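You operate a simulated robot arm through the tools that you are given. There is no shell and no other tool.

You run a simulated robot arm. Do the job below in one go: nothing can be reset, and whatever is moved stays where it is left.

JOB
Clamp the toe piece, wipe its top clean with the damp pad, then free it.
Fine: clamp first, then damp the pad on the sponge; pad back in the tray, lid shut; the toe piece stays in the jig. What is to be rubbed or washed off counts as gone when no trace of it is left.

Only the result counts: the job must be done as asked and must still hold three seconds after the hand-in. Knocking over, shifting, dropping, spilling or breaking anything else fails it. A push-on lid holds only when it is set on centred and level and pressed home; a screw cap is set on level and turned clockwise until tight.

ROBOT AND FRAMES
A 5-joint arm with a two-finger parallel gripper, fixed in place. Base frame: the origin is at the foot of the arm, x ahead of it, y to its left, z up; the work surface is at about z = 0. Units: mm, rad, N and s.
With the tool pointing down near the work surface it reaches from about 260 to 680 mm from the base axis. Its first joint turns from -1.152 to 1.152 rad. The tool tilts only in the upright plane through the base axis and itself; it spins freely about its own axis. Payload 2.9 kg.
The TCP is the grasp point between the finger pads, 30 mm short of the fingertips. In the tool frame z runs along the fingers and y along their closing line. The gripper opens to 110 mm. The fingers are 20 mm wide and 10 mm thick; the gripper's body (48 by 112 mm) begins 55 mm behind the TCP.
Orientation is that of the tool frame in the base frame, as a unit quaternion [w, x, y, z]. With the fingers straight down and closing along the base's y, the tool's x points along the base's -x, its y along +y and its z along -z.

CONTROLS
- The arm moves only by the tool drive_tool. Its argument "rows" is a list of rows, each a list of 2 entries, a list of its own where there are three numbers: the shift along the base's x, y, z in mm, then the turn, a rotation vector about the base's x, y, z in rad. In form: [[[x, y, z], [wx, wy, wz]], ...]. A call has 1 to 20 rows; each row shifts and turns the commanded pose from where the row before left it. "fingers" is the gripper command, from -1 (shut) to 1 (fully open), values between in proportion, set as the call begins (left out, the last holds). A row lasts 0.2 s, in which the tool goes at most 50 mm and 0.15 rad; a call with a longer step from one row to the next is refused whole, and so is a gripper value outside its range. A pose out of reach is approached as far as the arm can. The call stops where the force on the tool passes 40 N (or 10 N more than at its start, if that is more) or the arm is blocked; 0.2 s more then pass. The fingers move at their own pace (about 108 mm/s each) and stop on an object; they squeeze with about 29 N. The grip force told is the motor's: it shows also when the fingers shut on nothing. Time passes only in rows, and 0.2 s behind the last, so rows that do not move let the fingers close. It gives the time, the measured TCP pose, the force on the tool (base axes), the opening and the grip force at its end, in the units of the frame above (readings bear some noise), with the torque about the TCP (base axes, N m) and any sound that the robot's microphone picked up.
- Cameras (640 x 400 px; columns grow to the right, rows downward): "scene" is fixed at [40.8, -459.9, 597.7]; the picture's right is [0.69, -0.73, 0.00], its down [-0.46, -0.43, -0.78] and it looks along [0.57, 0.53, -0.63] (base axes); focal length 319 px, centre (320, 200). "wrist" rides on the gripper at [72, 17, -103] in the tool frame; the picture's right is [-0.23, 0.97, 0.00], its down [-0.76, -0.18, -0.62] and it looks along [-0.61, -0.14, 0.78] (tool axes); focal length 222 px, centre (320, 200). There is no depth. A picture from a camera that has moved, and an enlarged one, comes with that camera's place and axes in the base frame and with its lens.
- capture(camera): a new picture of that camera. The clock stands still meanwhile.
- enlarge(camera, box): a new picture of the part [left, top, right, bottom] of that camera's present view, enlarged. The clock stands still meanwhile.
- finish_job(): hands the job in; it is judged then, once.

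Nothing tells you positions but the pictures and the camera data. Unless the task says otherwise, let go and move clear before handing in.

The tools are called by a JSON object that holds its "api" and its "payload". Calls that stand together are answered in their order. drive_tool: Moves the arm, as the interface text tells. Its arguments: {"type":"object","properties":{"rows":{"type":"array","items":{"type":"array"}},"fingers":{"type":"number"}},"required":["rows"]} The other tools are called the same way: capture (camera) takes a picture; enlarge (camera, box) takes an enlarged picture of a part of a camera's view; finish_job () hands the job in.

At the start:

```text
t: 0.0
tcp_pos: [450.2, -181.2, 281.1]
orientation: [0.0, 0.0, 1.0, 0.0]
wrist_force: [-0.1, 0.3, 0.7]
ft_torque: [-0.02, 0.0, 0.01]
width: 110.1
grasp_force: 0.0
```

scene: 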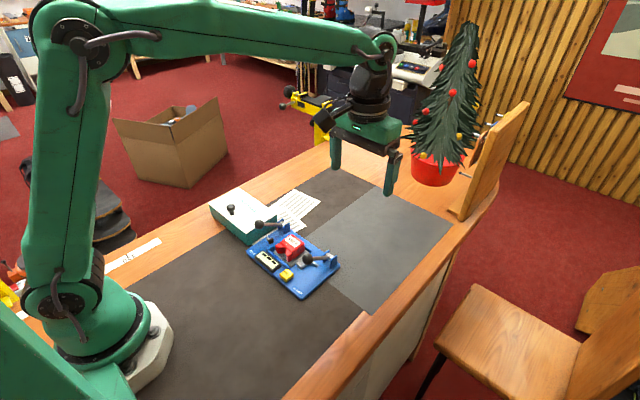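
wrist: 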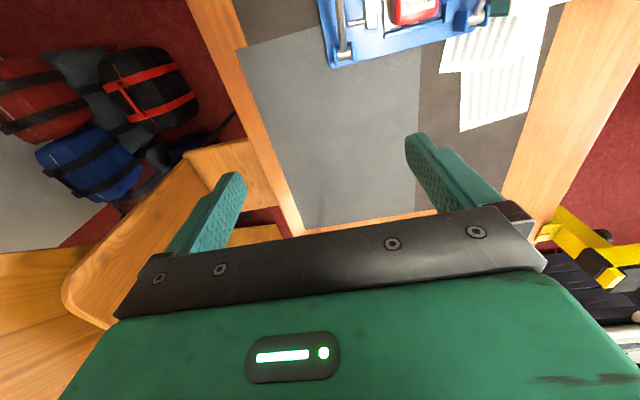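

I see a blue jig with a red toe piece, two toggle clamps, and a green box with a white lid nearby. I'll enlarge the scene view to make out the details before moving.

{"api": "enlarge", "payload": {"camera": "scene", "box": [200, 170, 360, 310]}}

{"api": "enlarge", "payload": {"camera": "scene", "box": [240, 210, 350, 305]}}

{"api": "enlarge", "payload": {"camera": "wrist", "box": [300, 0, 560, 140]}}

```text
2.86 times, centred on (280, 240) of scene
camera zoom: at [40.8, -459.9, 597.7], right [0.69, -0.73, 0.0], down [-0.46, -0.43, -0.78], along [0.57, 0.53, -0.63], focal length 911 px, centre (434, 86)
```

zoom: 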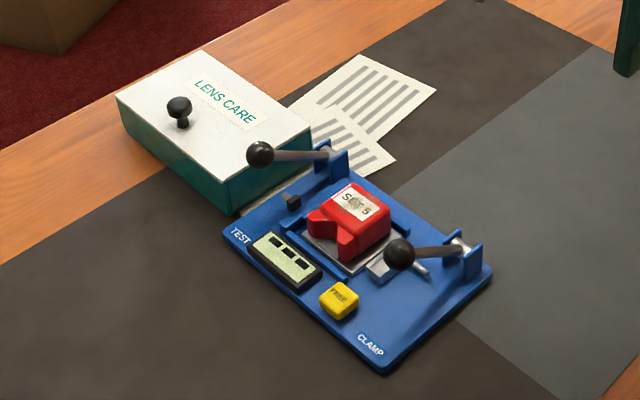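

```text
4.21 times, centred on (295, 258) of scene
camera zoom: at [40.8, -459.9, 597.7], right [0.69, -0.73, 0.0], down [-0.46, -0.43, -0.78], along [0.57, 0.53, -0.63], focal length 1343 px, centre (425, -42)
```

zoom: 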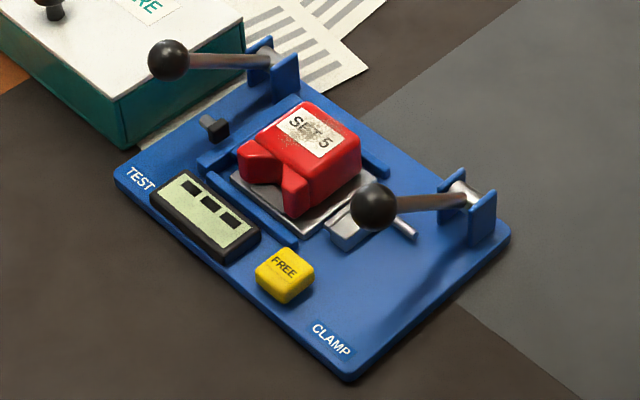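

```text
2.46 times, centred on (430, 70) of wrist
camera zoom: at [376.6, -163.9, 383.3], right [0.23, 0.97, 0.0], down [0.76, -0.18, 0.62], along [0.61, -0.14, -0.78], focal length 547 px, centre (49, 520)
```

zoom: 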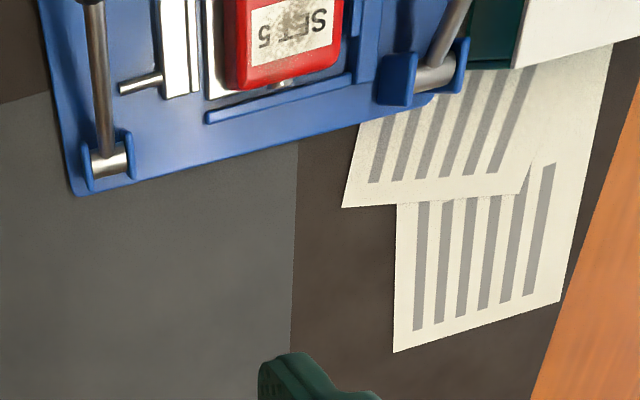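

The jig looks aligned with the base axes: its plate spans roughly x 297–424, y −165 to 28, with the lens-care box to its left. I'll move the wrist camera to the +y side at a safe height to see the levers, the box and the toe piece from there.

{"api": "drive_tool", "payload": {"rows": [[[-8, 23, -4], [0, 0, -0.1428]], [[-8, 23, -4], [0, 0, -0.1428]], [[-8, 23, -4], [0, 0, -0.1428]], [[-8, 23, -4], [0, 0, -0.1428]], [[-8, 23, -4], [0, 0, -0.1428]], [[-8, 23, -4], [0, 0, -0.1428]], [[-8, 23, -4], [0, 0, -0.1428]], [[-8, 23, -4], [0, 0, -0.1428]], [[-8, 23, -4], [0, 0, -0.1428]], [[-8, 23, -4], [0, 0, -0.1428]], [[-8, 23, -4], [0, 0, -0.1428]]]}}

{"api": "capture", "payload": {"camera": "wrist"}}

{"api": "capture", "payload": {"camera": "scene"}}

```text
t: 2.4
tcp_pos: [363.3, 73.2, 236.5]
orientation: [0.001, 0.708, 0.706, -0.001]
wrist_force: [-0.8, -0.6, -0.5]
ft_torque: [-0.01, -0.01, 0.03]
width: 110.0
grasp_force: 0.0
```

```text
taken
camera wrist: at [378.2, 144.8, 339.4], right [0.97, -0.23, 0.0], down [-0.18, -0.76, 0.62], along [-0.14, -0.61, -0.78], focal length 222 px, centre (320, 200)
```

wrist: 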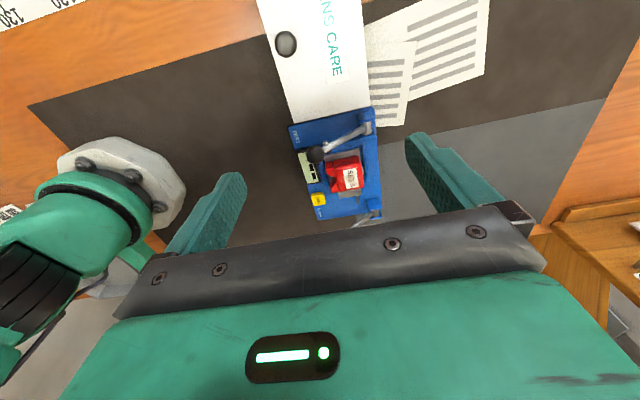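

```text
taken
```

scene: 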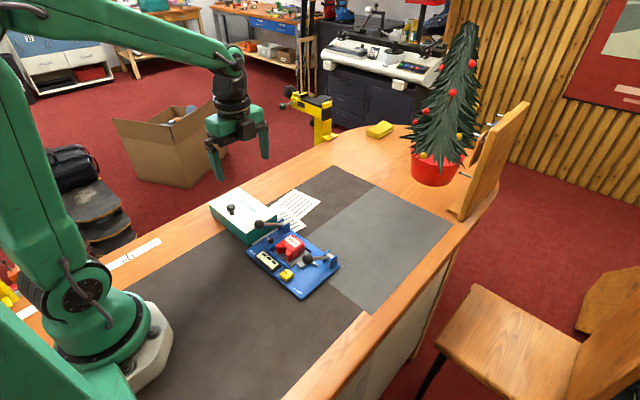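

With the arm out of the way, a yellow item (possibly the sponge) shows at the far end of the bench. I'll zoom in on it, and on the jig and box.

{"api": "enlarge", "payload": {"camera": "scene", "box": [340, 100, 440, 160]}}

{"api": "enlarge", "payload": {"camera": "wrist", "box": [260, 90, 420, 235]}}

{"api": "enlarge", "payload": {"camera": "wrist", "box": [220, 0, 460, 150]}}

{"api": "enlarge", "payload": {"camera": "scene", "box": [240, 210, 350, 305]}}

```text
6.40 times, centred on (390, 130) of scene
camera zoom: at [40.8, -459.9, 597.7], right [0.69, -0.73, 0.0], down [-0.46, -0.43, -0.78], along [0.57, 0.53, -0.63], focal length 2041 px, centre (-128, 648)
```

zoom: 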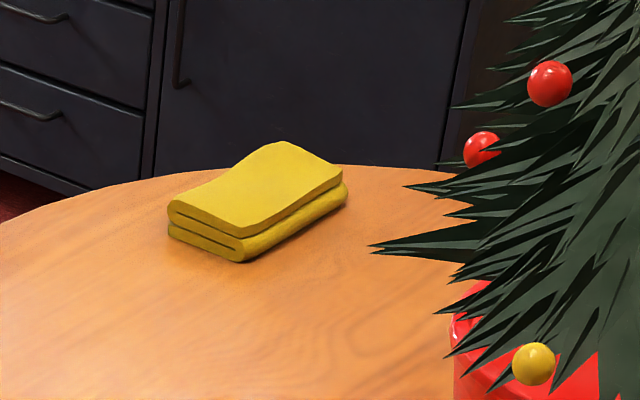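

```text
2.76 times, centred on (340, 162) of wrist
camera zoom: at [378.2, 144.8, 339.4], right [0.97, -0.23, 0.0], down [-0.18, -0.76, 0.62], along [-0.14, -0.61, -0.78], focal length 613 px, centre (265, 303)
```

zoom: 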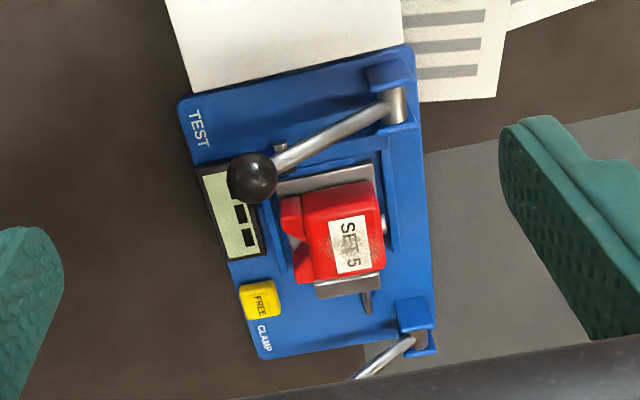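

```text
2.67 times, centred on (340, 75) of wrist
camera zoom: at [378.2, 144.8, 339.4], right [0.97, -0.23, 0.0], down [-0.18, -0.76, 0.62], along [-0.14, -0.61, -0.78], focal length 592 px, centre (267, 533)
```

zoom: 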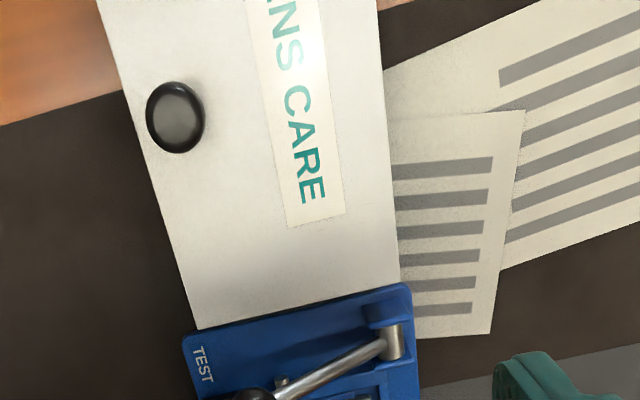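

```text
4.21 times, centred on (295, 258) of scene
camera zoom: at [40.8, -459.9, 597.7], right [0.69, -0.73, 0.0], down [-0.46, -0.43, -0.78], along [0.57, 0.53, -0.63], focal length 1343 px, centre (425, -42)
```

zoom: 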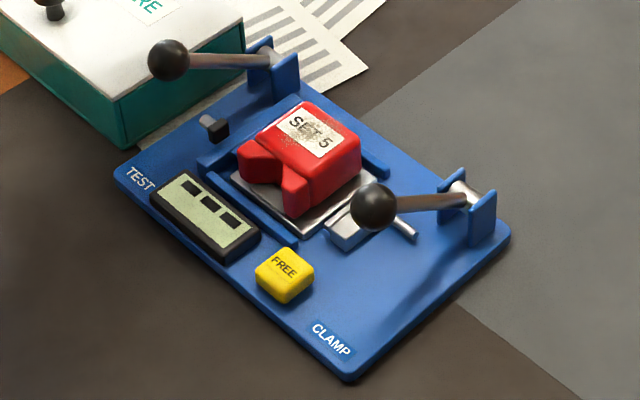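

The folded yellow cloth is a separate object and not part of the job. The pad and sponge are probably inside the LENS CARE box. Next I'll look at the jig from the +x side to read the clamp mechanism.

{"api": "drive_tool", "payload": {"rows": [[[11, -15, -2], [0, 0, -0.1428]], [[11, -15, -2], [0, 0, -0.1428]], [[11, -15, -2], [0, 0, -0.1428]], [[11, -15, -2], [0, 0, -0.1428]], [[11, -15, -7], [0, 0, -0.1428]], [[11, -15, -7], [0, 0, -0.1428]], [[11, -15, -7], [0, 0, -0.1428]], [[11, -15, -10], [0, 0, -0.1428]], [[11, -15, -10], [0, 0, -0.1428]], [[11, -15, -10], [0, 0, -0.1428]], [[11, -15, -10], [0, 0, -0.1428]]]}}

{"api": "capture", "payload": {"camera": "wrist"}}

{"api": "enlarge", "payload": {"camera": "wrist", "box": [200, 60, 440, 210]}}

```text
t: 4.8
tcp_pos: [481.5, -93.2, 166.4]
orientation: [0.001, 1.0, 0.0, 0.0]
wrist_force: [-0.3, -0.9, 0.3]
ft_torque: [0.01, 0.01, 0.04]
width: 109.9
grasp_force: 0.1
```

```text
taken
camera wrist: at [553.7, -109.7, 269.7], right [-0.23, -0.97, 0.0], down [-0.76, 0.18, 0.62], along [-0.61, 0.14, -0.78], focal length 222 px, centre (320, 200)
```

wrist: 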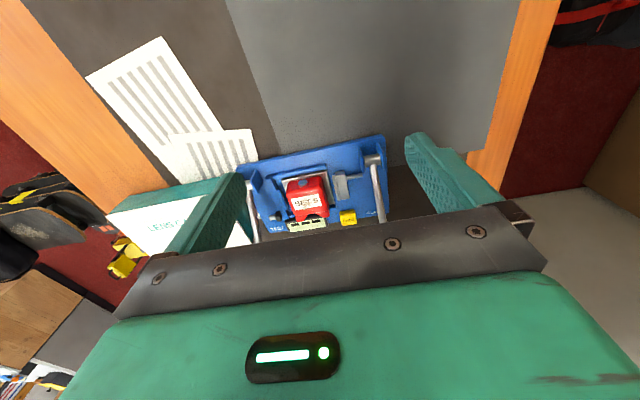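

```text
2.67 times, centred on (320, 135) of wrist
camera zoom: at [553.7, -109.7, 269.7], right [-0.23, -0.97, 0.0], down [-0.76, 0.18, 0.62], along [-0.61, 0.14, -0.78], focal length 592 px, centre (320, 373)
```

zoom: 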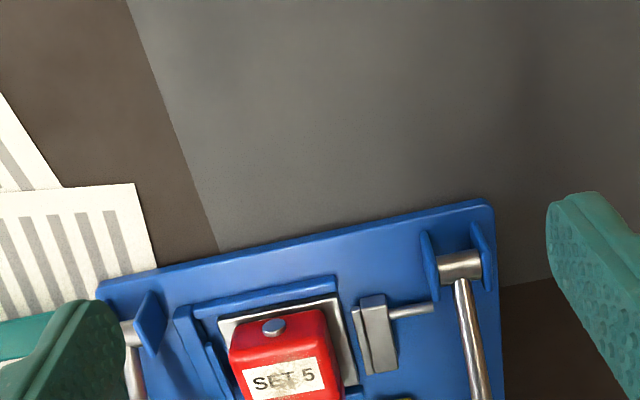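

The CLAMP lever pivots at about (413, −143, 34), with its ball at about (342, −141, 84). Its rod drives the grey slider toward the toe piece. I'll close the fingers and hover above the ball, then check alignment.

{"api": "drive_tool", "payload": {"rows": [[[-28, -10, 2], [0, 0, 0]], [[-28, -10, 2], [0, 0, 0]], [[-28, -10, 0], [0, 0, 0]], [[-28, -9, 0], [0, 0, 0]], [[-28, -9, 0], [0, 0, 0]], [[0, 0, -15], [0, 0, 0]], [[0, 0, -10], [0, 0, 0]]], "fingers": -1}}

{"api": "capture", "payload": {"camera": "wrist"}}

{"api": "enlarge", "payload": {"camera": "scene", "box": [240, 190, 360, 305]}}

```text
t: 6.4
tcp_pos: [343.9, -141.8, 146.4]
orientation: [0.0, 1.0, 0.0, 0.0]
wrist_force: [-1.3, 0.0, -1.0]
ft_torque: [0.01, -0.01, -0.02]
width: 0.1
grasp_force: 29.2
```

```text
taken
camera wrist: at [414.4, -158.1, 248.8], right [-0.23, -0.97, 0.0], down [-0.76, 0.18, 0.62], along [-0.61, 0.14, -0.78], focal length 222 px, centre (320, 200)
```

wrist: 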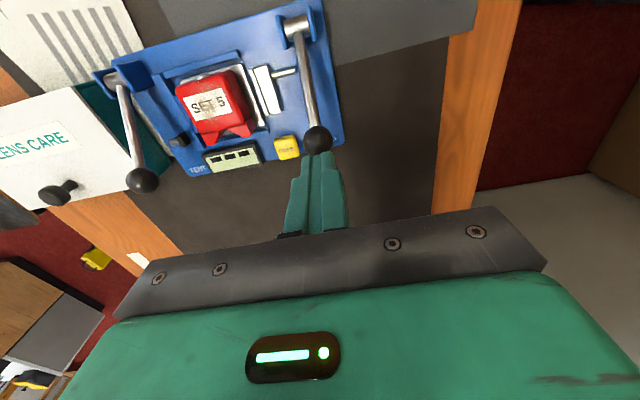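

```text
3.48 times, centred on (300, 248) of scene
camera zoom: at [40.8, -459.9, 597.7], right [0.69, -0.73, 0.0], down [-0.46, -0.43, -0.78], along [0.57, 0.53, -0.63], focal length 1109 px, centre (390, 35)
```

zoom: 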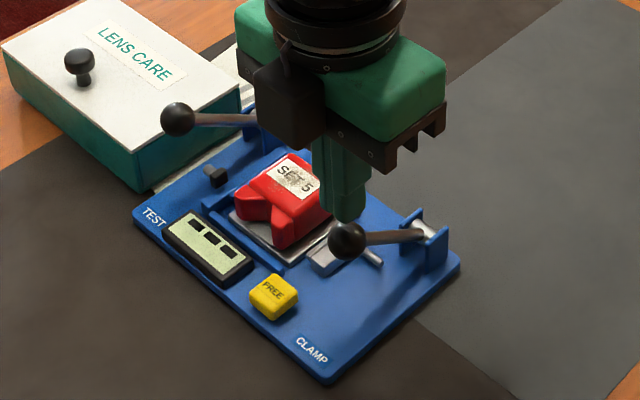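

Triangulation puts the ball at (343.5, −139.5, 82), right under the fingers. I'll press it down along the lever's arc in small steps and watch the force and the slider.

{"api": "drive_tool", "payload": {"rows": [[[-1, 2, -10], [0, 0, 0]], [[0, 0, -10], [0, 0, 0]], [[-1, 0, -3], [0, 0, 0]], [[-2, 0, -4], [0, 0, 0]], [[-2, 0, -4], [0, 0, 0]], [[-2, 0, -4], [0, 0, 0]], [[-2, 0, -4], [0, 0, 0]]], "fingers": -1}}

{"api": "capture", "payload": {"camera": "wrist"}}

{"api": "enlarge", "payload": {"camera": "scene", "box": [240, 190, 360, 305]}}

```text
t: 8.0
tcp_pos: [333.0, -138.0, 107.6]
orientation: [0.0, 1.0, 0.0, 0.0]
wrist_force: [0.0, 0.3, 0.2]
ft_torque: [-0.04, 0.02, 0.01]
width: 0.3
grasp_force: 28.8
```

```text
taken
camera wrist: at [404.8, -155.6, 210.2], right [-0.23, -0.97, 0.0], down [-0.76, 0.18, 0.62], along [-0.61, 0.14, -0.78], focal length 222 px, centre (320, 200)
```

wrist: 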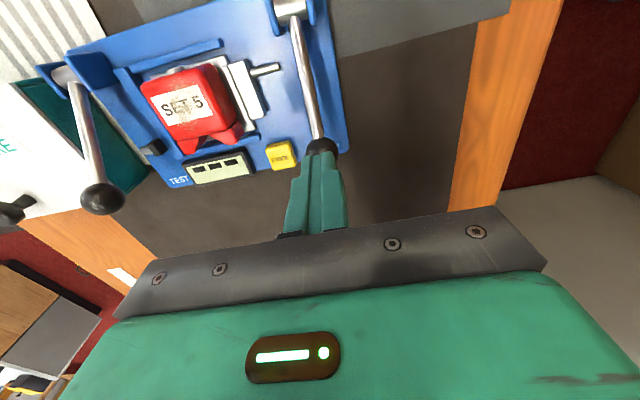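

```text
3.48 times, centred on (300, 248) of scene
camera zoom: at [40.8, -459.9, 597.7], right [0.69, -0.73, 0.0], down [-0.46, -0.43, -0.78], along [0.57, 0.53, -0.63], focal length 1109 px, centre (390, 35)
```

zoom: 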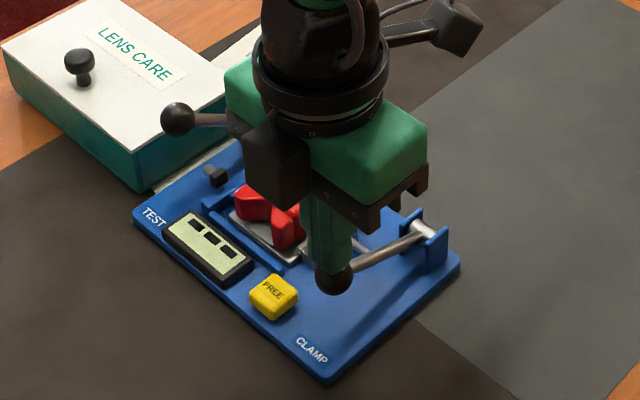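

The lever swings down almost without force and the slider is moving toward the toe piece. I'll continue along the arc until it resists or clicks.

{"api": "drive_tool", "payload": {"rows": [[[-2, 0, -4], [0, 0, 0]], [[-1, 0, -4], [0, 0, 0]], [[-1, 0, -4], [0, 0, 0]], [[-1, 0, -4], [0, 0, 0]], [[-1, 0, -4], [0, 0, 0]]]}}

{"api": "capture", "payload": {"camera": "wrist"}}

{"api": "enlarge", "payload": {"camera": "scene", "box": [240, 190, 360, 305]}}

```text
t: 9.2
tcp_pos: [326.6, -138.4, 86.7]
orientation: [0.0, 1.0, 0.0, 0.0]
wrist_force: [0.0, 0.2, 1.8]
ft_torque: [-0.03, -0.01, -0.03]
width: 0.0
grasp_force: 28.7
```

```text
taken
camera wrist: at [398.5, -155.6, 190.0], right [-0.23, -0.97, 0.0], down [-0.76, 0.18, 0.62], along [-0.61, 0.14, -0.78], focal length 222 px, centre (320, 200)
```

wrist: 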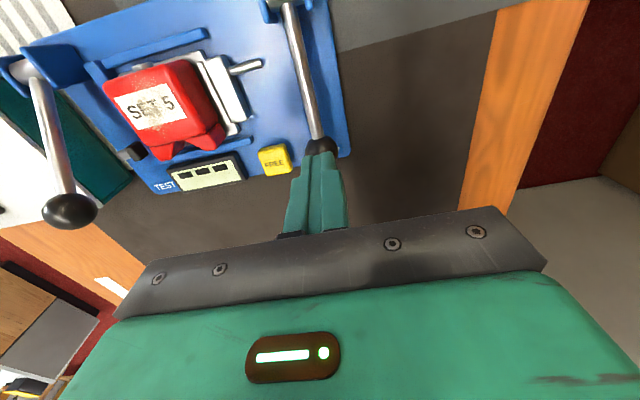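

```text
3.48 times, centred on (300, 248) of scene
camera zoom: at [40.8, -459.9, 597.7], right [0.69, -0.73, 0.0], down [-0.46, -0.43, -0.78], along [0.57, 0.53, -0.63], focal length 1109 px, centre (390, 35)
```

zoom: 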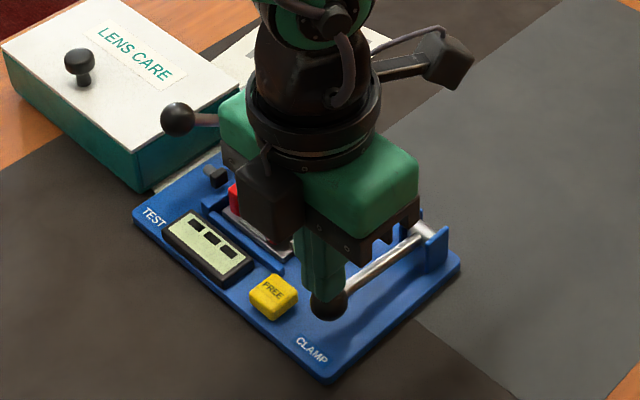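

The slider now looks to be against the toe piece and the ball is at about z = 45. I'll keep pressing in small steps.

{"api": "drive_tool", "payload": {"rows": [[[0, 0, -3], [0, 0, 0]], [[0, 0, -3], [0, 0, 0]], [[0, 0, -3], [0, 0, 0]], [[0, 0, -3], [0, 0, 0]]]}}

{"api": "enlarge", "payload": {"camera": "wrist", "box": [60, 0, 380, 200]}}

{"api": "enlarge", "payload": {"camera": "scene", "box": [240, 190, 360, 305]}}

```text
t: 10.1
tcp_pos: [327.3, -138.2, 79.8]
orientation: [0.0, 1.0, 0.0, 0.0]
wrist_force: [-4.2, 2.5, 16.0]
ft_torque: [0.04, 0.15, -0.03]
width: 0.2
grasp_force: 29.1
stopped in row 4: the force on the tool passed its limit at 48 N (the readings are from after the stop); the commanded pose is now the measured one
```

```text
2.00 times, centred on (220, 100) of wrist
camera zoom: at [398.8, -155.8, 183.0], right [-0.23, -0.97, 0.0], down [-0.76, 0.18, 0.62], along [-0.61, 0.14, -0.78], focal length 444 px, centre (520, 400)
```

zoom: 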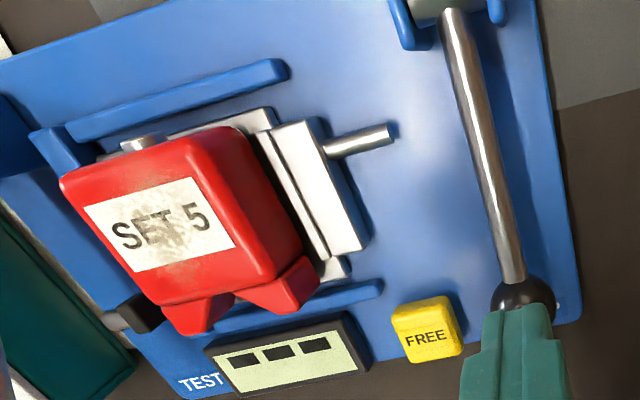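

```text
3.48 times, centred on (300, 248) of scene
camera zoom: at [40.7, -459.8, 597.7], right [0.69, -0.73, 0.0], down [-0.46, -0.43, -0.78], along [0.57, 0.53, -0.63], focal length 1109 px, centre (390, 35)
```

zoom: 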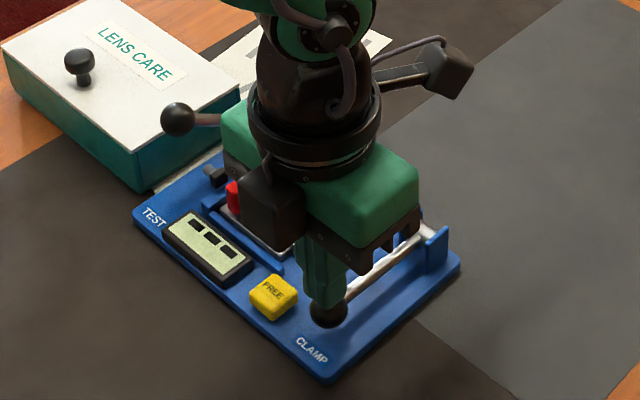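

Resistance at about 48 N with the ball at z ≈ 38. This may be the lever's end stop or the clamp itself. I'll lift straight up and see whether the lever stays and where the slider sits.

{"api": "drive_tool", "payload": {"rows": [[[0, 0, 5], [0, 0, 0]], [[0, 0, 10], [0, 0, 0]], [[0, 0, 20], [0, 0, 0]], [[10, 10, 25], [0, 0, 0]], [[15, 30, 30], [0, 0, 0]]]}}

{"api": "enlarge", "payload": {"camera": "wrist", "box": [120, 0, 440, 200]}}

{"api": "enlarge", "payload": {"camera": "scene", "box": [240, 190, 360, 305]}}

```text
t: 11.3
tcp_pos: [352.2, -97.5, 169.5]
orientation: [0.0, 1.0, 0.0, 0.0]
wrist_force: [0.3, -0.2, 0.1]
ft_torque: [0.0, 0.0, 0.0]
width: 0.0
grasp_force: 29.3
```

```text
2.00 times, centred on (280, 100) of wrist
camera zoom: at [423.8, -114.9, 272.5], right [-0.23, -0.97, 0.0], down [-0.76, 0.18, 0.62], along [-0.61, 0.14, -0.78], focal length 444 px, centre (400, 400)
```

zoom: 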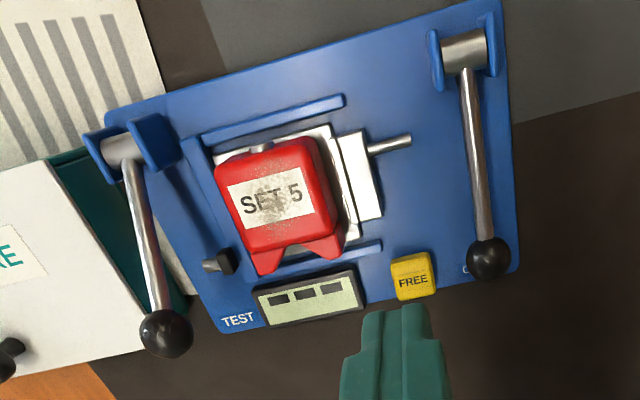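

```text
3.48 times, centred on (300, 248) of scene
camera zoom: at [40.8, -459.9, 597.7], right [0.69, -0.73, 0.0], down [-0.46, -0.43, -0.78], along [0.57, 0.53, -0.63], focal length 1109 px, centre (390, 35)
```

zoom: 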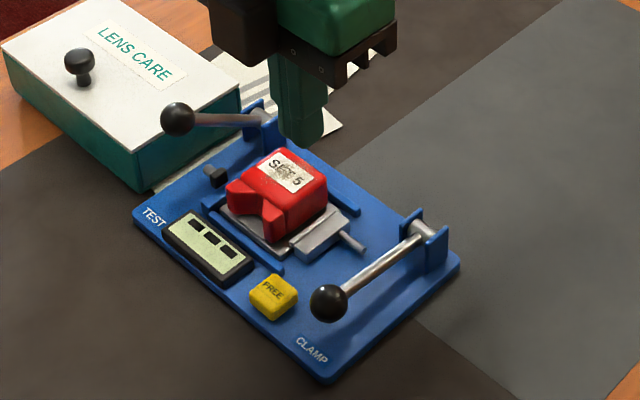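

The lever stays down and the slider has moved in. I'll zoom closer to confirm the slider touches the toe piece, and look at the box.

{"api": "enlarge", "payload": {"camera": "scene", "box": [275, 225, 325, 265]}}

{"api": "enlarge", "payload": {"camera": "wrist", "box": [210, 50, 340, 150]}}

{"api": "enlarge", "payload": {"camera": "scene", "box": [195, 175, 305, 250]}}

```text
10.00 times, centred on (300, 245) of scene
camera zoom: at [40.8, -459.9, 597.7], right [0.69, -0.73, 0.0], down [-0.46, -0.43, -0.78], along [0.57, 0.53, -0.63], focal length 3190 px, centre (520, -250)
```

zoom: 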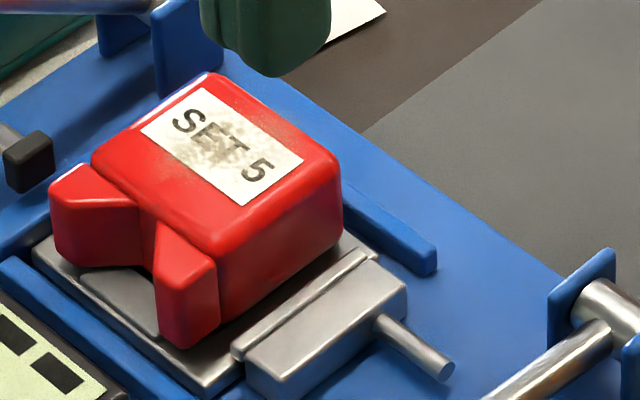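

```text
4.00 times, centred on (275, 100) of wrist
camera zoom: at [423.8, -114.9, 272.5], right [-0.23, -0.97, 0.0], down [-0.76, 0.18, 0.62], along [-0.61, 0.14, -0.78], focal length 888 px, centre (500, 600)
```

zoom: 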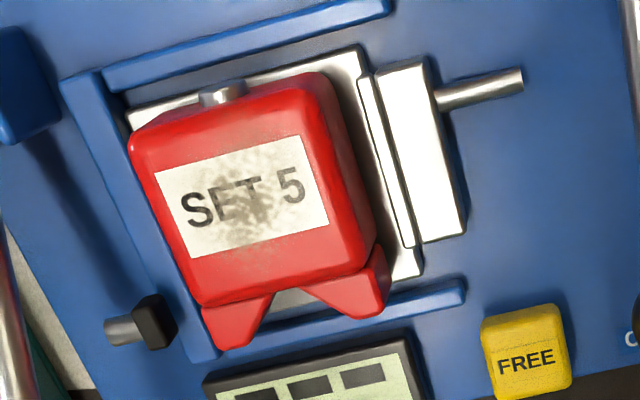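

```text
5.33 times, centred on (250, 212) of scene
camera zoom: at [40.8, -459.9, 597.7], right [0.69, -0.73, 0.0], down [-0.46, -0.43, -0.78], along [0.57, 0.53, -0.63], focal length 1701 px, centre (693, 133)
```

zoom: 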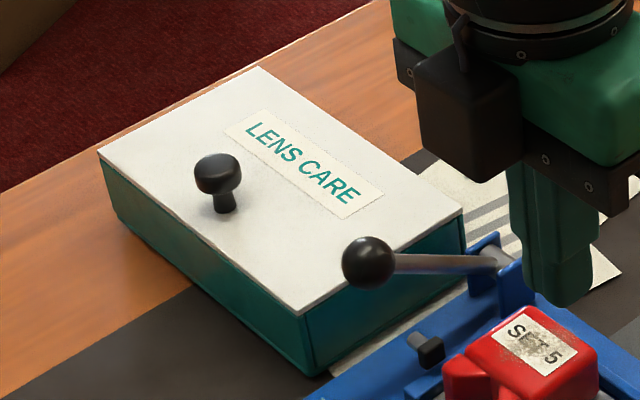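

I want to be sure the slider really grips the toe piece, so I'll zoom further on that contact.

{"api": "enlarge", "payload": {"camera": "scene", "box": [288, 240, 320, 260]}}

{"api": "enlarge", "payload": {"camera": "wrist", "box": [270, 55, 340, 115]}}

```text
16.00 times, centred on (304, 250) of scene
camera zoom: at [40.8, -459.9, 597.7], right [0.69, -0.73, 0.0], down [-0.46, -0.43, -0.78], along [0.57, 0.53, -0.63], focal length 5103 px, centre (576, -600)
```

zoom: 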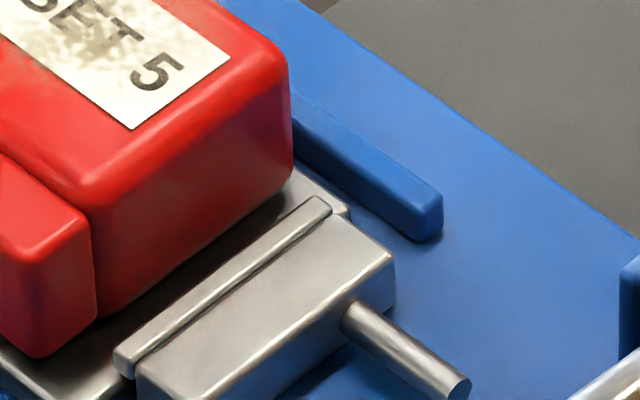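

```text
6.67 times, centred on (305, 85) of wrist
camera zoom: at [423.8, -114.9, 272.5], right [-0.23, -0.97, 0.0], down [-0.76, 0.18, 0.62], along [-0.61, 0.14, -0.78], focal length 1481 px, centre (420, 967)
```

zoom: 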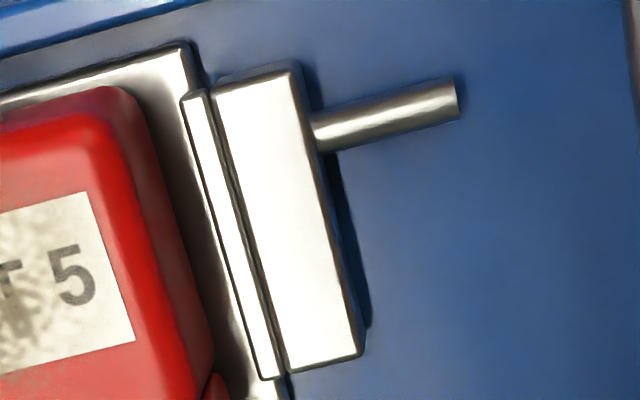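

The jaw has moved in and its lip now overlaps the silver base plate of the toe piece. I'll press the lever once more in fine steps to check that it is fully home.

{"api": "drive_tool", "payload": {"rows": [[[-15, -30, -15], [0, 0, 0]], [[-11, -12.5, -20], [0, 0, 0]], [[0, 0, -25], [0, 0, 0]], [[0, 0, -20], [0, 0, 0]], [[0, 0, -5], [0, 0, 0]], [[0, 0, -2], [0, 0, 0]], [[0, 0, -1], [0, 0, 0]], [[0, 0, -1], [0, 0, 0]], [[0, 0, -1], [0, 0, 0]], [[0, 0, -1], [0, 0, 0]], [[0, 0, -1], [0, 0, 0]]]}}

{"api": "enlarge", "payload": {"camera": "wrist", "box": [60, 0, 380, 200]}}

```text
t: 13.7
tcp_pos: [325.6, -142.6, 80.8]
orientation: [0.0, 1.0, 0.0, 0.001]
wrist_force: [-3.5, 4.5, 15.5]
ft_torque: [0.17, 0.07, 0.02]
width: 0.2
grasp_force: 29.1
stopped in row 11: the force on the tool passed its limit at 43 N (the readings are from after the stop); the commanded pose is now the measured one
```

```text
2.00 times, centred on (220, 100) of wrist
camera zoom: at [397.9, -158.6, 183.1], right [-0.23, -0.97, 0.0], down [-0.76, 0.18, 0.62], along [-0.61, 0.14, -0.78], focal length 444 px, centre (520, 400)
```

zoom: 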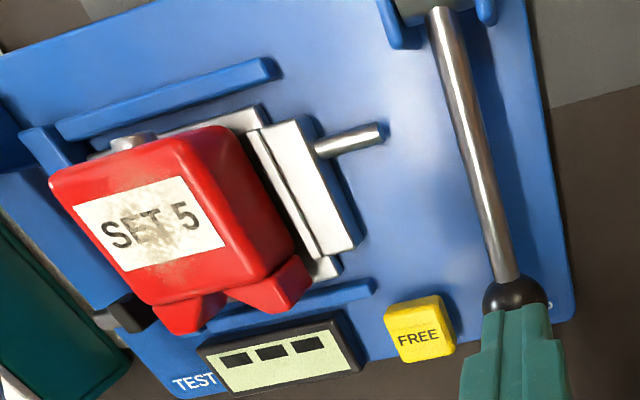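

The lever is firmly at its end stop, so I take the toe piece as clamped. Next I'll rise and look at the LENS CARE box from above.

{"api": "drive_tool", "payload": {"rows": [[[0, 0, 10], [0, 0, 0]], [[0, 0, 30], [0, 0, 0]], [[0, 0, 45], [0, 0, 0]], [[0, 20, 40], [0, 0, 0]], [[0, 45, 10], [0, 0, 0]], [[0, 45, 10], [0, 0, 0]], [[0, 45, 0], [0, 0, 0]], [[2, 45, 0], [0, 0, 0]], [[2, 45, 0], [0, 0, 0]]], "fingers": -1}}

{"api": "capture", "payload": {"camera": "wrist"}}

{"api": "enlarge", "payload": {"camera": "scene", "box": [195, 170, 355, 310]}}

```text
t: 15.7
tcp_pos: [326.5, -43.8, 220.8]
orientation: [0.0, 1.0, 0.0, 0.001]
wrist_force: [0.1, 1.0, 0.2]
ft_torque: [-0.02, 0.01, 0.0]
width: 0.2
grasp_force: 29.8
out of reach, approached as far as the arm can: row 6, 7, 8, 9
```

```text
taken
camera wrist: at [397.8, -59.9, 324.3], right [-0.23, -0.97, 0.0], down [-0.76, 0.18, 0.62], along [-0.61, 0.14, -0.78], focal length 222 px, centre (320, 200)
```

wrist: 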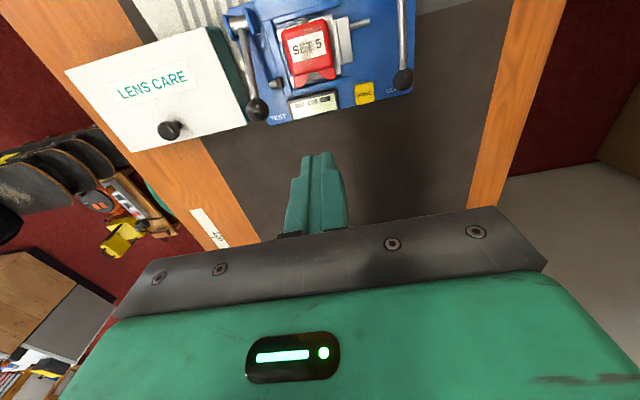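

```text
2.86 times, centred on (275, 240) of scene
camera zoom: at [40.8, -459.9, 597.7], right [0.69, -0.73, 0.0], down [-0.46, -0.43, -0.78], along [0.57, 0.53, -0.63], focal length 911 px, centre (449, 86)
```

zoom: 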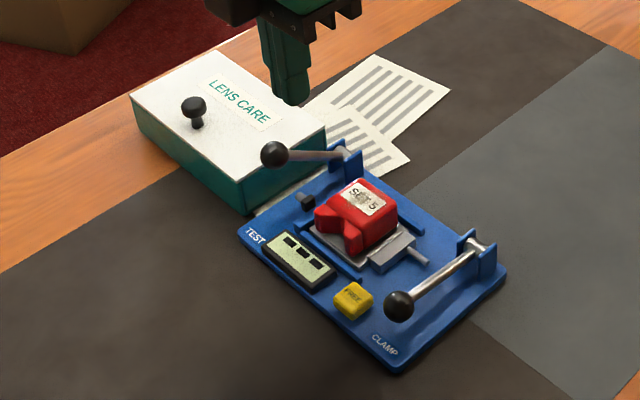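

The arm could not go further along that line at this height and radius. I'll make a small outward move to find where the commanded pose is.

{"api": "drive_tool", "payload": {"rows": [[[30, 0, 0], [0, 0, 0]], [[20, 0, 0], [0, 0, 0]]]}}

```text
t: 16.3
tcp_pos: [376.5, -47.6, 220.3]
orientation: [0.0, 1.0, 0.003, 0.001]
wrist_force: [0.1, 0.3, -0.2]
ft_torque: [0.01, -0.02, 0.01]
width: 0.2
grasp_force: 29.1
out of reach, approached as far as the arm can: row 2
```

The tool's spin joint seems to hit its limit near −3.0 rad relative to the base joint at this angle. I'll spin the tool back 90° (fingers closing along x, which suits the lid knob) while moving over the box.

{"api": "drive_tool", "payload": {"rows": [[[0, 0, 0], [0, 0, 0.1428]], [[0, 0, 0], [0, 0, 0.1428]], [[0, 0, 0], [0, 0, 0.1428]], [[0, 0, 0], [0, 0, 0.1428]], [[0, 0, 0], [0, 0, 0.1428]], [[0, 0, 0], [0, 0, 0.1428]], [[0, 0, 0], [0, 0, 0.1428]], [[0, 0, 0], [0, 0, 0.1428]], [[0, 0, 0], [0, 0, 0.1428]], [[0, 0, 0], [0, 0, 0.1428]], [[0, 0, 0], [0, 0, 0.1428]]]}}

```text
t: 18.7
tcp_pos: [375.8, -46.3, 220.2]
orientation: [0.0, 0.706, 0.708, 0.001]
wrist_force: [0.2, -0.4, -0.1]
ft_torque: [0.01, -0.03, 0.01]
width: 0.0
grasp_force: 28.3
```

The spin is now −90° and the pose is under control. I'll move over the box and look down.

{"api": "drive_tool", "payload": {"rows": [[[0, 40, 0], [0, 0, 0]], [[0, 40, 0], [0, 0, 0]], [[0, 40, 0], [0, 0, 0]], [[0, 40, 0], [0, 0, 0]]], "fingers": 1}}

{"api": "capture", "payload": {"camera": "wrist"}}

{"api": "enlarge", "payload": {"camera": "wrist", "box": [160, 0, 480, 200]}}

```text
t: 19.7
tcp_pos: [375.7, 114.0, 220.4]
orientation: [0.001, 0.708, 0.707, -0.001]
wrist_force: [0.7, 0.4, 0.3]
ft_torque: [0.0, -0.03, 0.01]
width: 110.1
grasp_force: 0.1
```

```text
taken
camera wrist: at [391.7, 186.3, 324.1], right [0.97, -0.23, 0.0], down [-0.18, -0.76, 0.62], along [-0.14, -0.61, -0.78], focal length 222 px, centre (320, 200)
```

wrist: 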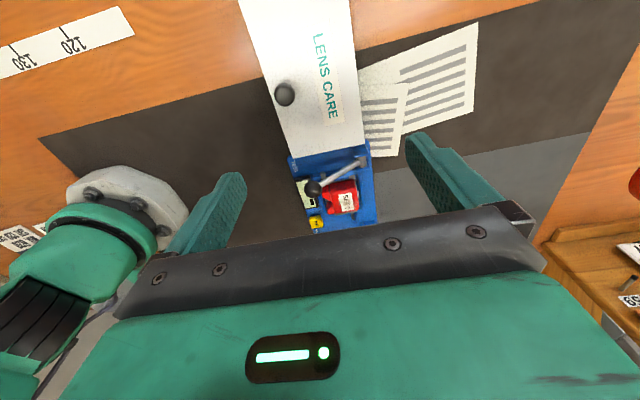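

```text
2.00 times, centred on (320, 100) of wrist
camera zoom: at [391.7, 186.3, 324.1], right [0.97, -0.23, 0.0], down [-0.18, -0.76, 0.62], along [-0.14, -0.61, -0.78], focal length 444 px, centre (320, 400)
```

zoom: 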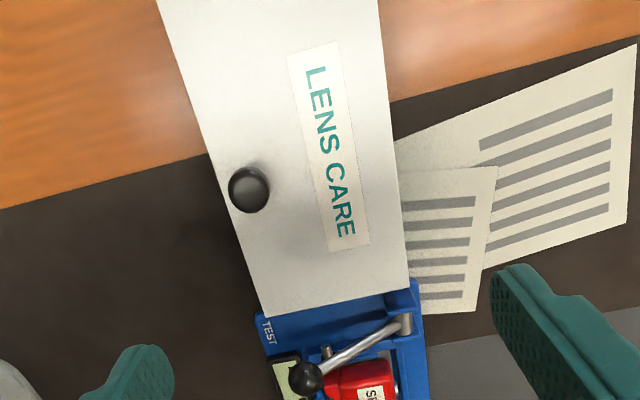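

The knob is at about (341, 136, 70), offset from the lid's centre (about (369, 134.5), lid top z ≈ 43). I'll hover over the knob with half-open fingers and check centring.

{"api": "drive_tool", "payload": {"rows": [[[-17, 11, -20], [0, 0, 0]], [[-17, 11, -35], [0, 0, 0]], [[0, 0, -35], [0, 0, 0]], [[0, 0, -15], [0, 0, 0]]], "fingers": 0}}

{"api": "capture", "payload": {"camera": "wrist"}}

{"api": "enlarge", "payload": {"camera": "scene", "box": [195, 140, 305, 250]}}

```text
t: 20.7
tcp_pos: [341.7, 135.1, 114.9]
orientation: [0.001, 0.707, 0.707, 0.0]
wrist_force: [0.1, 0.2, -0.1]
ft_torque: [0.01, 0.01, 0.04]
width: 55.1
grasp_force: 0.1
```

```text
taken
camera wrist: at [357.3, 207.3, 218.9], right [0.97, -0.23, 0.0], down [-0.18, -0.76, 0.62], along [-0.14, -0.61, -0.78], focal length 222 px, centre (320, 200)
```

wrist: 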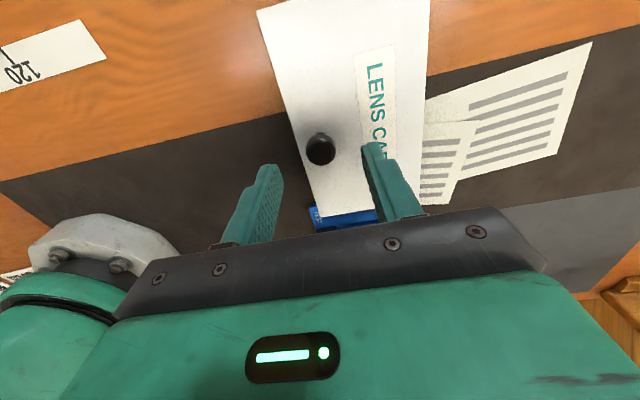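

```text
3.64 times, centred on (250, 195) of scene
camera zoom: at [40.8, -459.9, 597.7], right [0.69, -0.73, 0.0], down [-0.46, -0.43, -0.78], along [0.57, 0.53, -0.63], focal length 1160 px, centre (574, 218)
```

zoom: 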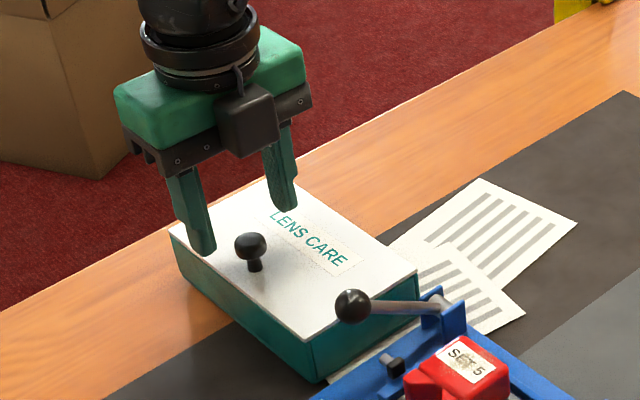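

The knob is centred between the fingers. I'll descend so the fingertips stop just above the lid (z ≈ 47), then close on the knob.

{"api": "drive_tool", "payload": {"rows": [[[0, 0, -12], [0, 0, 0]], [[0, 0, -12], [0, 0, 0]], [[0, 0, -8], [0, 0, 0]], [[0, 0, -5], [0, 0, 0]]], "fingers": 0}}

{"api": "enlarge", "payload": {"camera": "scene", "box": [205, 170, 275, 240]}}

{"api": "enlarge", "payload": {"camera": "wrist", "box": [220, 80, 420, 220]}}

```text
t: 21.7
tcp_pos: [342.4, 135.4, 79.0]
orientation: [0.001, 0.707, 0.707, 0.001]
wrist_force: [0.8, -0.6, 0.5]
ft_torque: [0.02, 0.01, -0.02]
width: 55.0
grasp_force: 0.0
```

```text
5.71 times, centred on (240, 205) of scene
camera zoom: at [40.8, -459.9, 597.7], right [0.69, -0.73, 0.0], down [-0.46, -0.43, -0.78], along [0.57, 0.53, -0.63], focal length 1823 px, centre (777, 171)
```

zoom: 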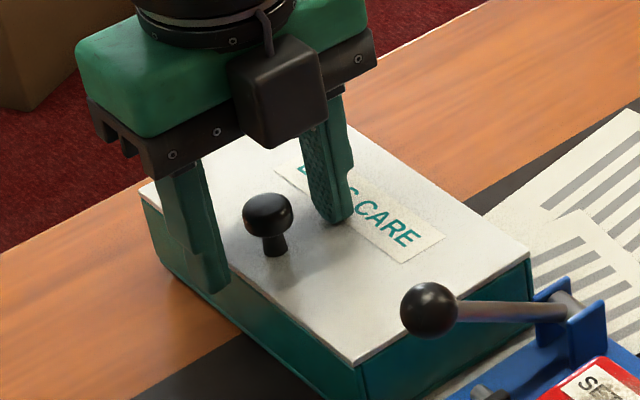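

```text
2.86 times, centred on (320, 150) of wrist
camera zoom: at [357.7, 208.2, 182.3], right [0.97, -0.23, 0.0], down [-0.18, -0.76, 0.62], along [-0.14, -0.61, -0.78], focal length 635 px, centre (320, 343)
```

zoom: 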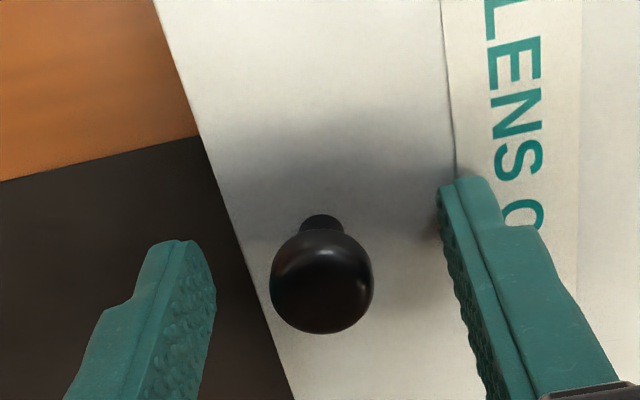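

The knob sits between the fingertips with clearance to the lid. I'll close on it now.

{"api": "drive_tool", "payload": {"rows": [[[-1, 0, -1], [0, 0, 0]], [[0, 0, 0], [0, 0, 0]], [[0, 0, 0], [0, 0, 0]], [[0, 0, 0], [0, 0, 0]]], "fingers": -1}}

{"api": "enlarge", "payload": {"camera": "scene", "box": [205, 170, 275, 240]}}

{"api": "capture", "payload": {"camera": "wrist"}}

```text
t: 22.7
tcp_pos: [343.4, 136.9, 79.1]
orientation: [0.002, 0.708, 0.706, 0.003]
wrist_force: [15.8, -9.8, 5.6]
ft_torque: [0.02, -0.33, -0.05]
width: 21.6
grasp_force: 29.4
```

```text
5.71 times, centred on (240, 205) of scene
camera zoom: at [40.8, -459.9, 597.7], right [0.69, -0.73, 0.0], down [-0.46, -0.43, -0.78], along [0.57, 0.53, -0.63], focal length 1823 px, centre (777, 171)
```

zoom: 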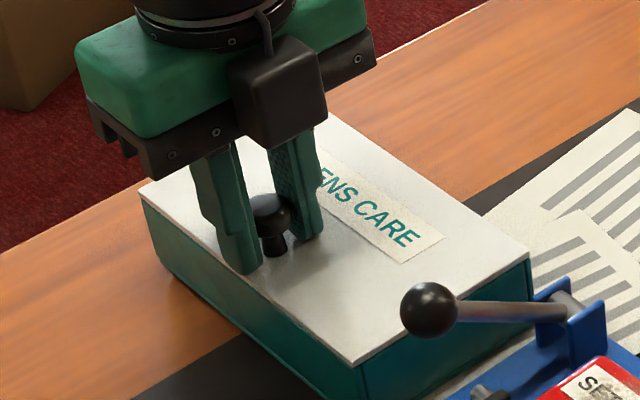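

```text
taken
camera wrist: at [357.5, 208.3, 182.3], right [0.97, -0.23, 0.0], down [-0.18, -0.76, 0.62], along [-0.14, -0.61, -0.78], focal length 222 px, centre (320, 200)
```

wrist: 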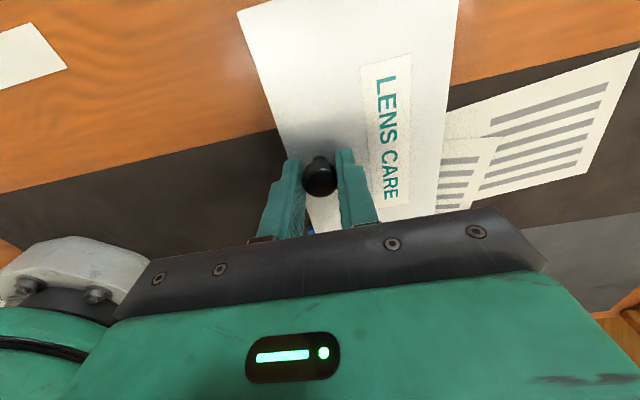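

The knob is gripped (21.6 mm) but there's a sideways load of about 16 N in x. I'll relax the commanded pose slightly before lifting.

{"api": "drive_tool", "payload": {"rows": [[[1.5, 0, 0], [0, 0, 0]], [[0, 0, 0.5], [0, 0, 0]]], "fingers": -1}}

```text
t: 23.3
tcp_pos: [343.5, 136.3, 80.1]
orientation: [0.0, 0.707, 0.708, 0.0]
wrist_force: [9.8, 0.6, 6.8]
ft_torque: [0.07, -0.14, 0.01]
width: 21.3
grasp_force: 28.9
```

The load is falling. I'll shift another 1.5 mm and start a slow vertical lift.

{"api": "drive_tool", "payload": {"rows": [[[1.5, 0, 0], [0, 0, 0]], [[0, 0, 0], [0, 0, 0]], [[0, 0, 1], [0, 0, 0]], [[0, 0, 1], [0, 0, 0]], [[0, 0, 1], [0, 0, 0]]], "fingers": -1}}

{"api": "enlarge", "payload": {"camera": "scene", "box": [205, 170, 275, 240]}}

```text
t: 24.5
tcp_pos: [343.8, 134.4, 80.9]
orientation: [0.0, 0.707, 0.707, -0.002]
wrist_force: [2.3, -2.3, 0.1]
ft_torque: [0.05, -0.02, -0.05]
width: 21.1
grasp_force: 29.1
```

```text
5.71 times, centred on (240, 205) of scene
camera zoom: at [40.9, -459.8, 597.7], right [0.69, -0.73, 0.0], down [-0.46, -0.43, -0.78], along [0.57, 0.53, -0.63], focal length 1823 px, centre (777, 171)
```

zoom: 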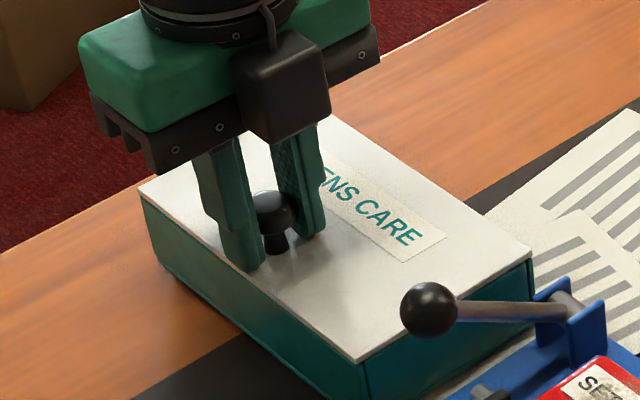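

The load is now near zero. I'll continue lifting gradually.

{"api": "drive_tool", "payload": {"rows": [[[0, 0, 2], [0, 0, 0]], [[0, 0, 2], [0, 0, 0]], [[0, 0, 3], [0, 0, 0]], [[0, 0, 3], [0, 0, 0]]], "fingers": -1}}

{"api": "enlarge", "payload": {"camera": "scene", "box": [205, 170, 285, 250]}}

```text
t: 25.5
tcp_pos: [343.9, 134.9, 92.5]
orientation: [0.0, 0.707, 0.707, 0.0]
wrist_force: [1.7, -0.8, -14.0]
ft_torque: [-0.1, 0.04, 0.07]
width: 21.3
grasp_force: 28.7
```

```text
5.00 times, centred on (245, 210) of scene
camera zoom: at [40.9, -459.8, 597.7], right [0.69, -0.73, 0.0], down [-0.46, -0.43, -0.78], along [0.57, 0.53, -0.63], focal length 1595 px, centre (695, 150)
```

zoom: 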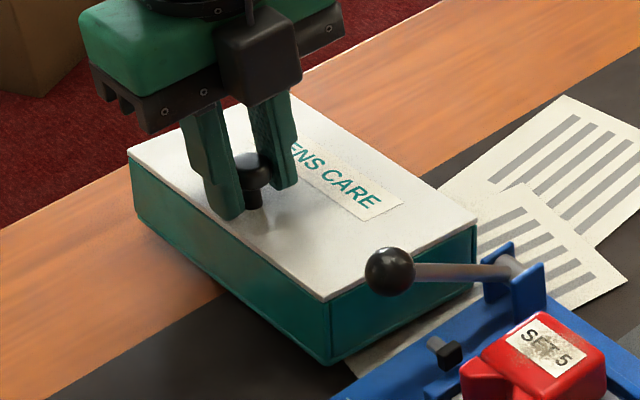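

The whole box appears to rise with the lid (about 14 N), so a straight lift is wrong. It may be hinged at the back, since the knob sits near the front edge. I'll lower it straight back down at once and inspect.

{"api": "drive_tool", "payload": {"rows": [[[0, 0, -2], [0, 0, 0]], [[0, 0, -2], [0, 0, 0]], [[0, 0, -2], [0, 0, 0]], [[0, 0, -2], [0, 0, 0]], [[0, 0, -2], [0, 0, 0]]], "fingers": -1}}

{"api": "enlarge", "payload": {"camera": "scene", "box": [205, 170, 285, 250]}}

{"api": "capture", "payload": {"camera": "wrist"}}

```text
t: 26.7
tcp_pos: [344.4, 135.3, 81.7]
orientation: [0.0, 0.707, 0.707, 0.001]
wrist_force: [-0.6, -2.2, 9.2]
ft_torque: [-0.55, 0.11, 0.01]
width: 21.2
grasp_force: 28.8
```

```text
5.00 times, centred on (245, 210) of scene
camera zoom: at [40.8, -459.9, 597.7], right [0.69, -0.73, 0.0], down [-0.46, -0.43, -0.78], along [0.57, 0.53, -0.63], focal length 1595 px, centre (695, 150)
```

zoom: 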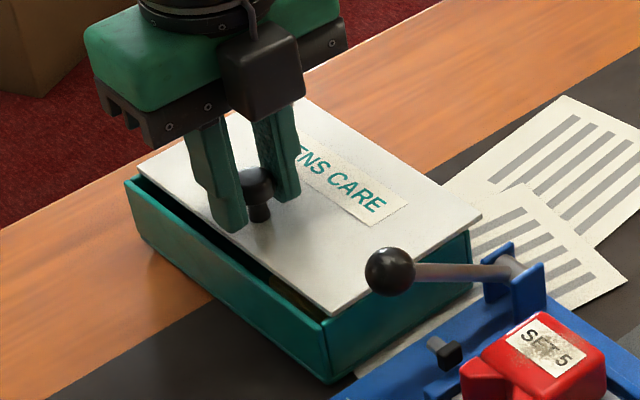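

```text
taken
camera wrist: at [360.3, 208.2, 185.9], right [0.97, -0.23, 0.0], down [-0.18, -0.76, 0.62], along [-0.14, -0.61, -0.78], focal length 222 px, centre (320, 200)
```

wrist: 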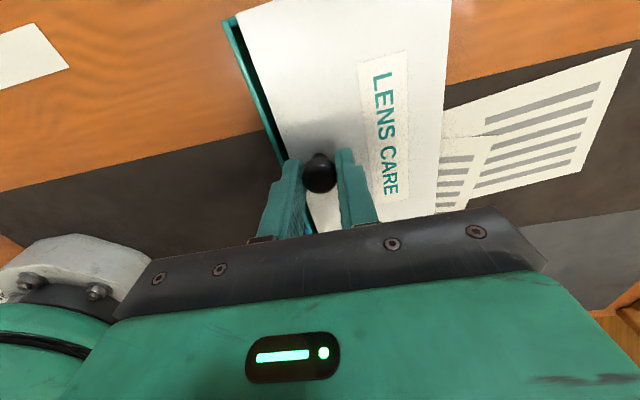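

The lid has now come free of the box and is held by the knob alone. I'll raise it gently and check that the box stays put.

{"api": "drive_tool", "payload": {"rows": [[[0, 0, 3], [0, 0, 0]], [[0, 0, 4], [0, 0, 0]], [[0, 0, 5], [0, 0, 0]], [[0, 0, 8], [0, 0, 0]]], "fingers": -1}}

{"api": "enlarge", "payload": {"camera": "scene", "box": [195, 150, 305, 260]}}

```text
t: 27.7
tcp_pos: [343.7, 135.6, 101.5]
orientation: [-0.001, 0.707, 0.708, 0.0]
wrist_force: [1.4, -1.3, -15.2]
ft_torque: [-0.05, 0.16, 0.02]
width: 20.8
grasp_force: 28.9
```

```text
3.64 times, centred on (250, 205) of scene
camera zoom: at [40.9, -459.8, 597.7], right [0.69, -0.73, 0.0], down [-0.46, -0.43, -0.78], along [0.57, 0.53, -0.63], focal length 1160 px, centre (574, 182)
```

zoom: 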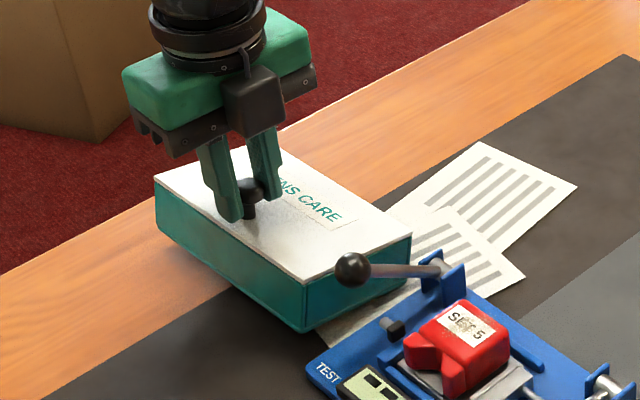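

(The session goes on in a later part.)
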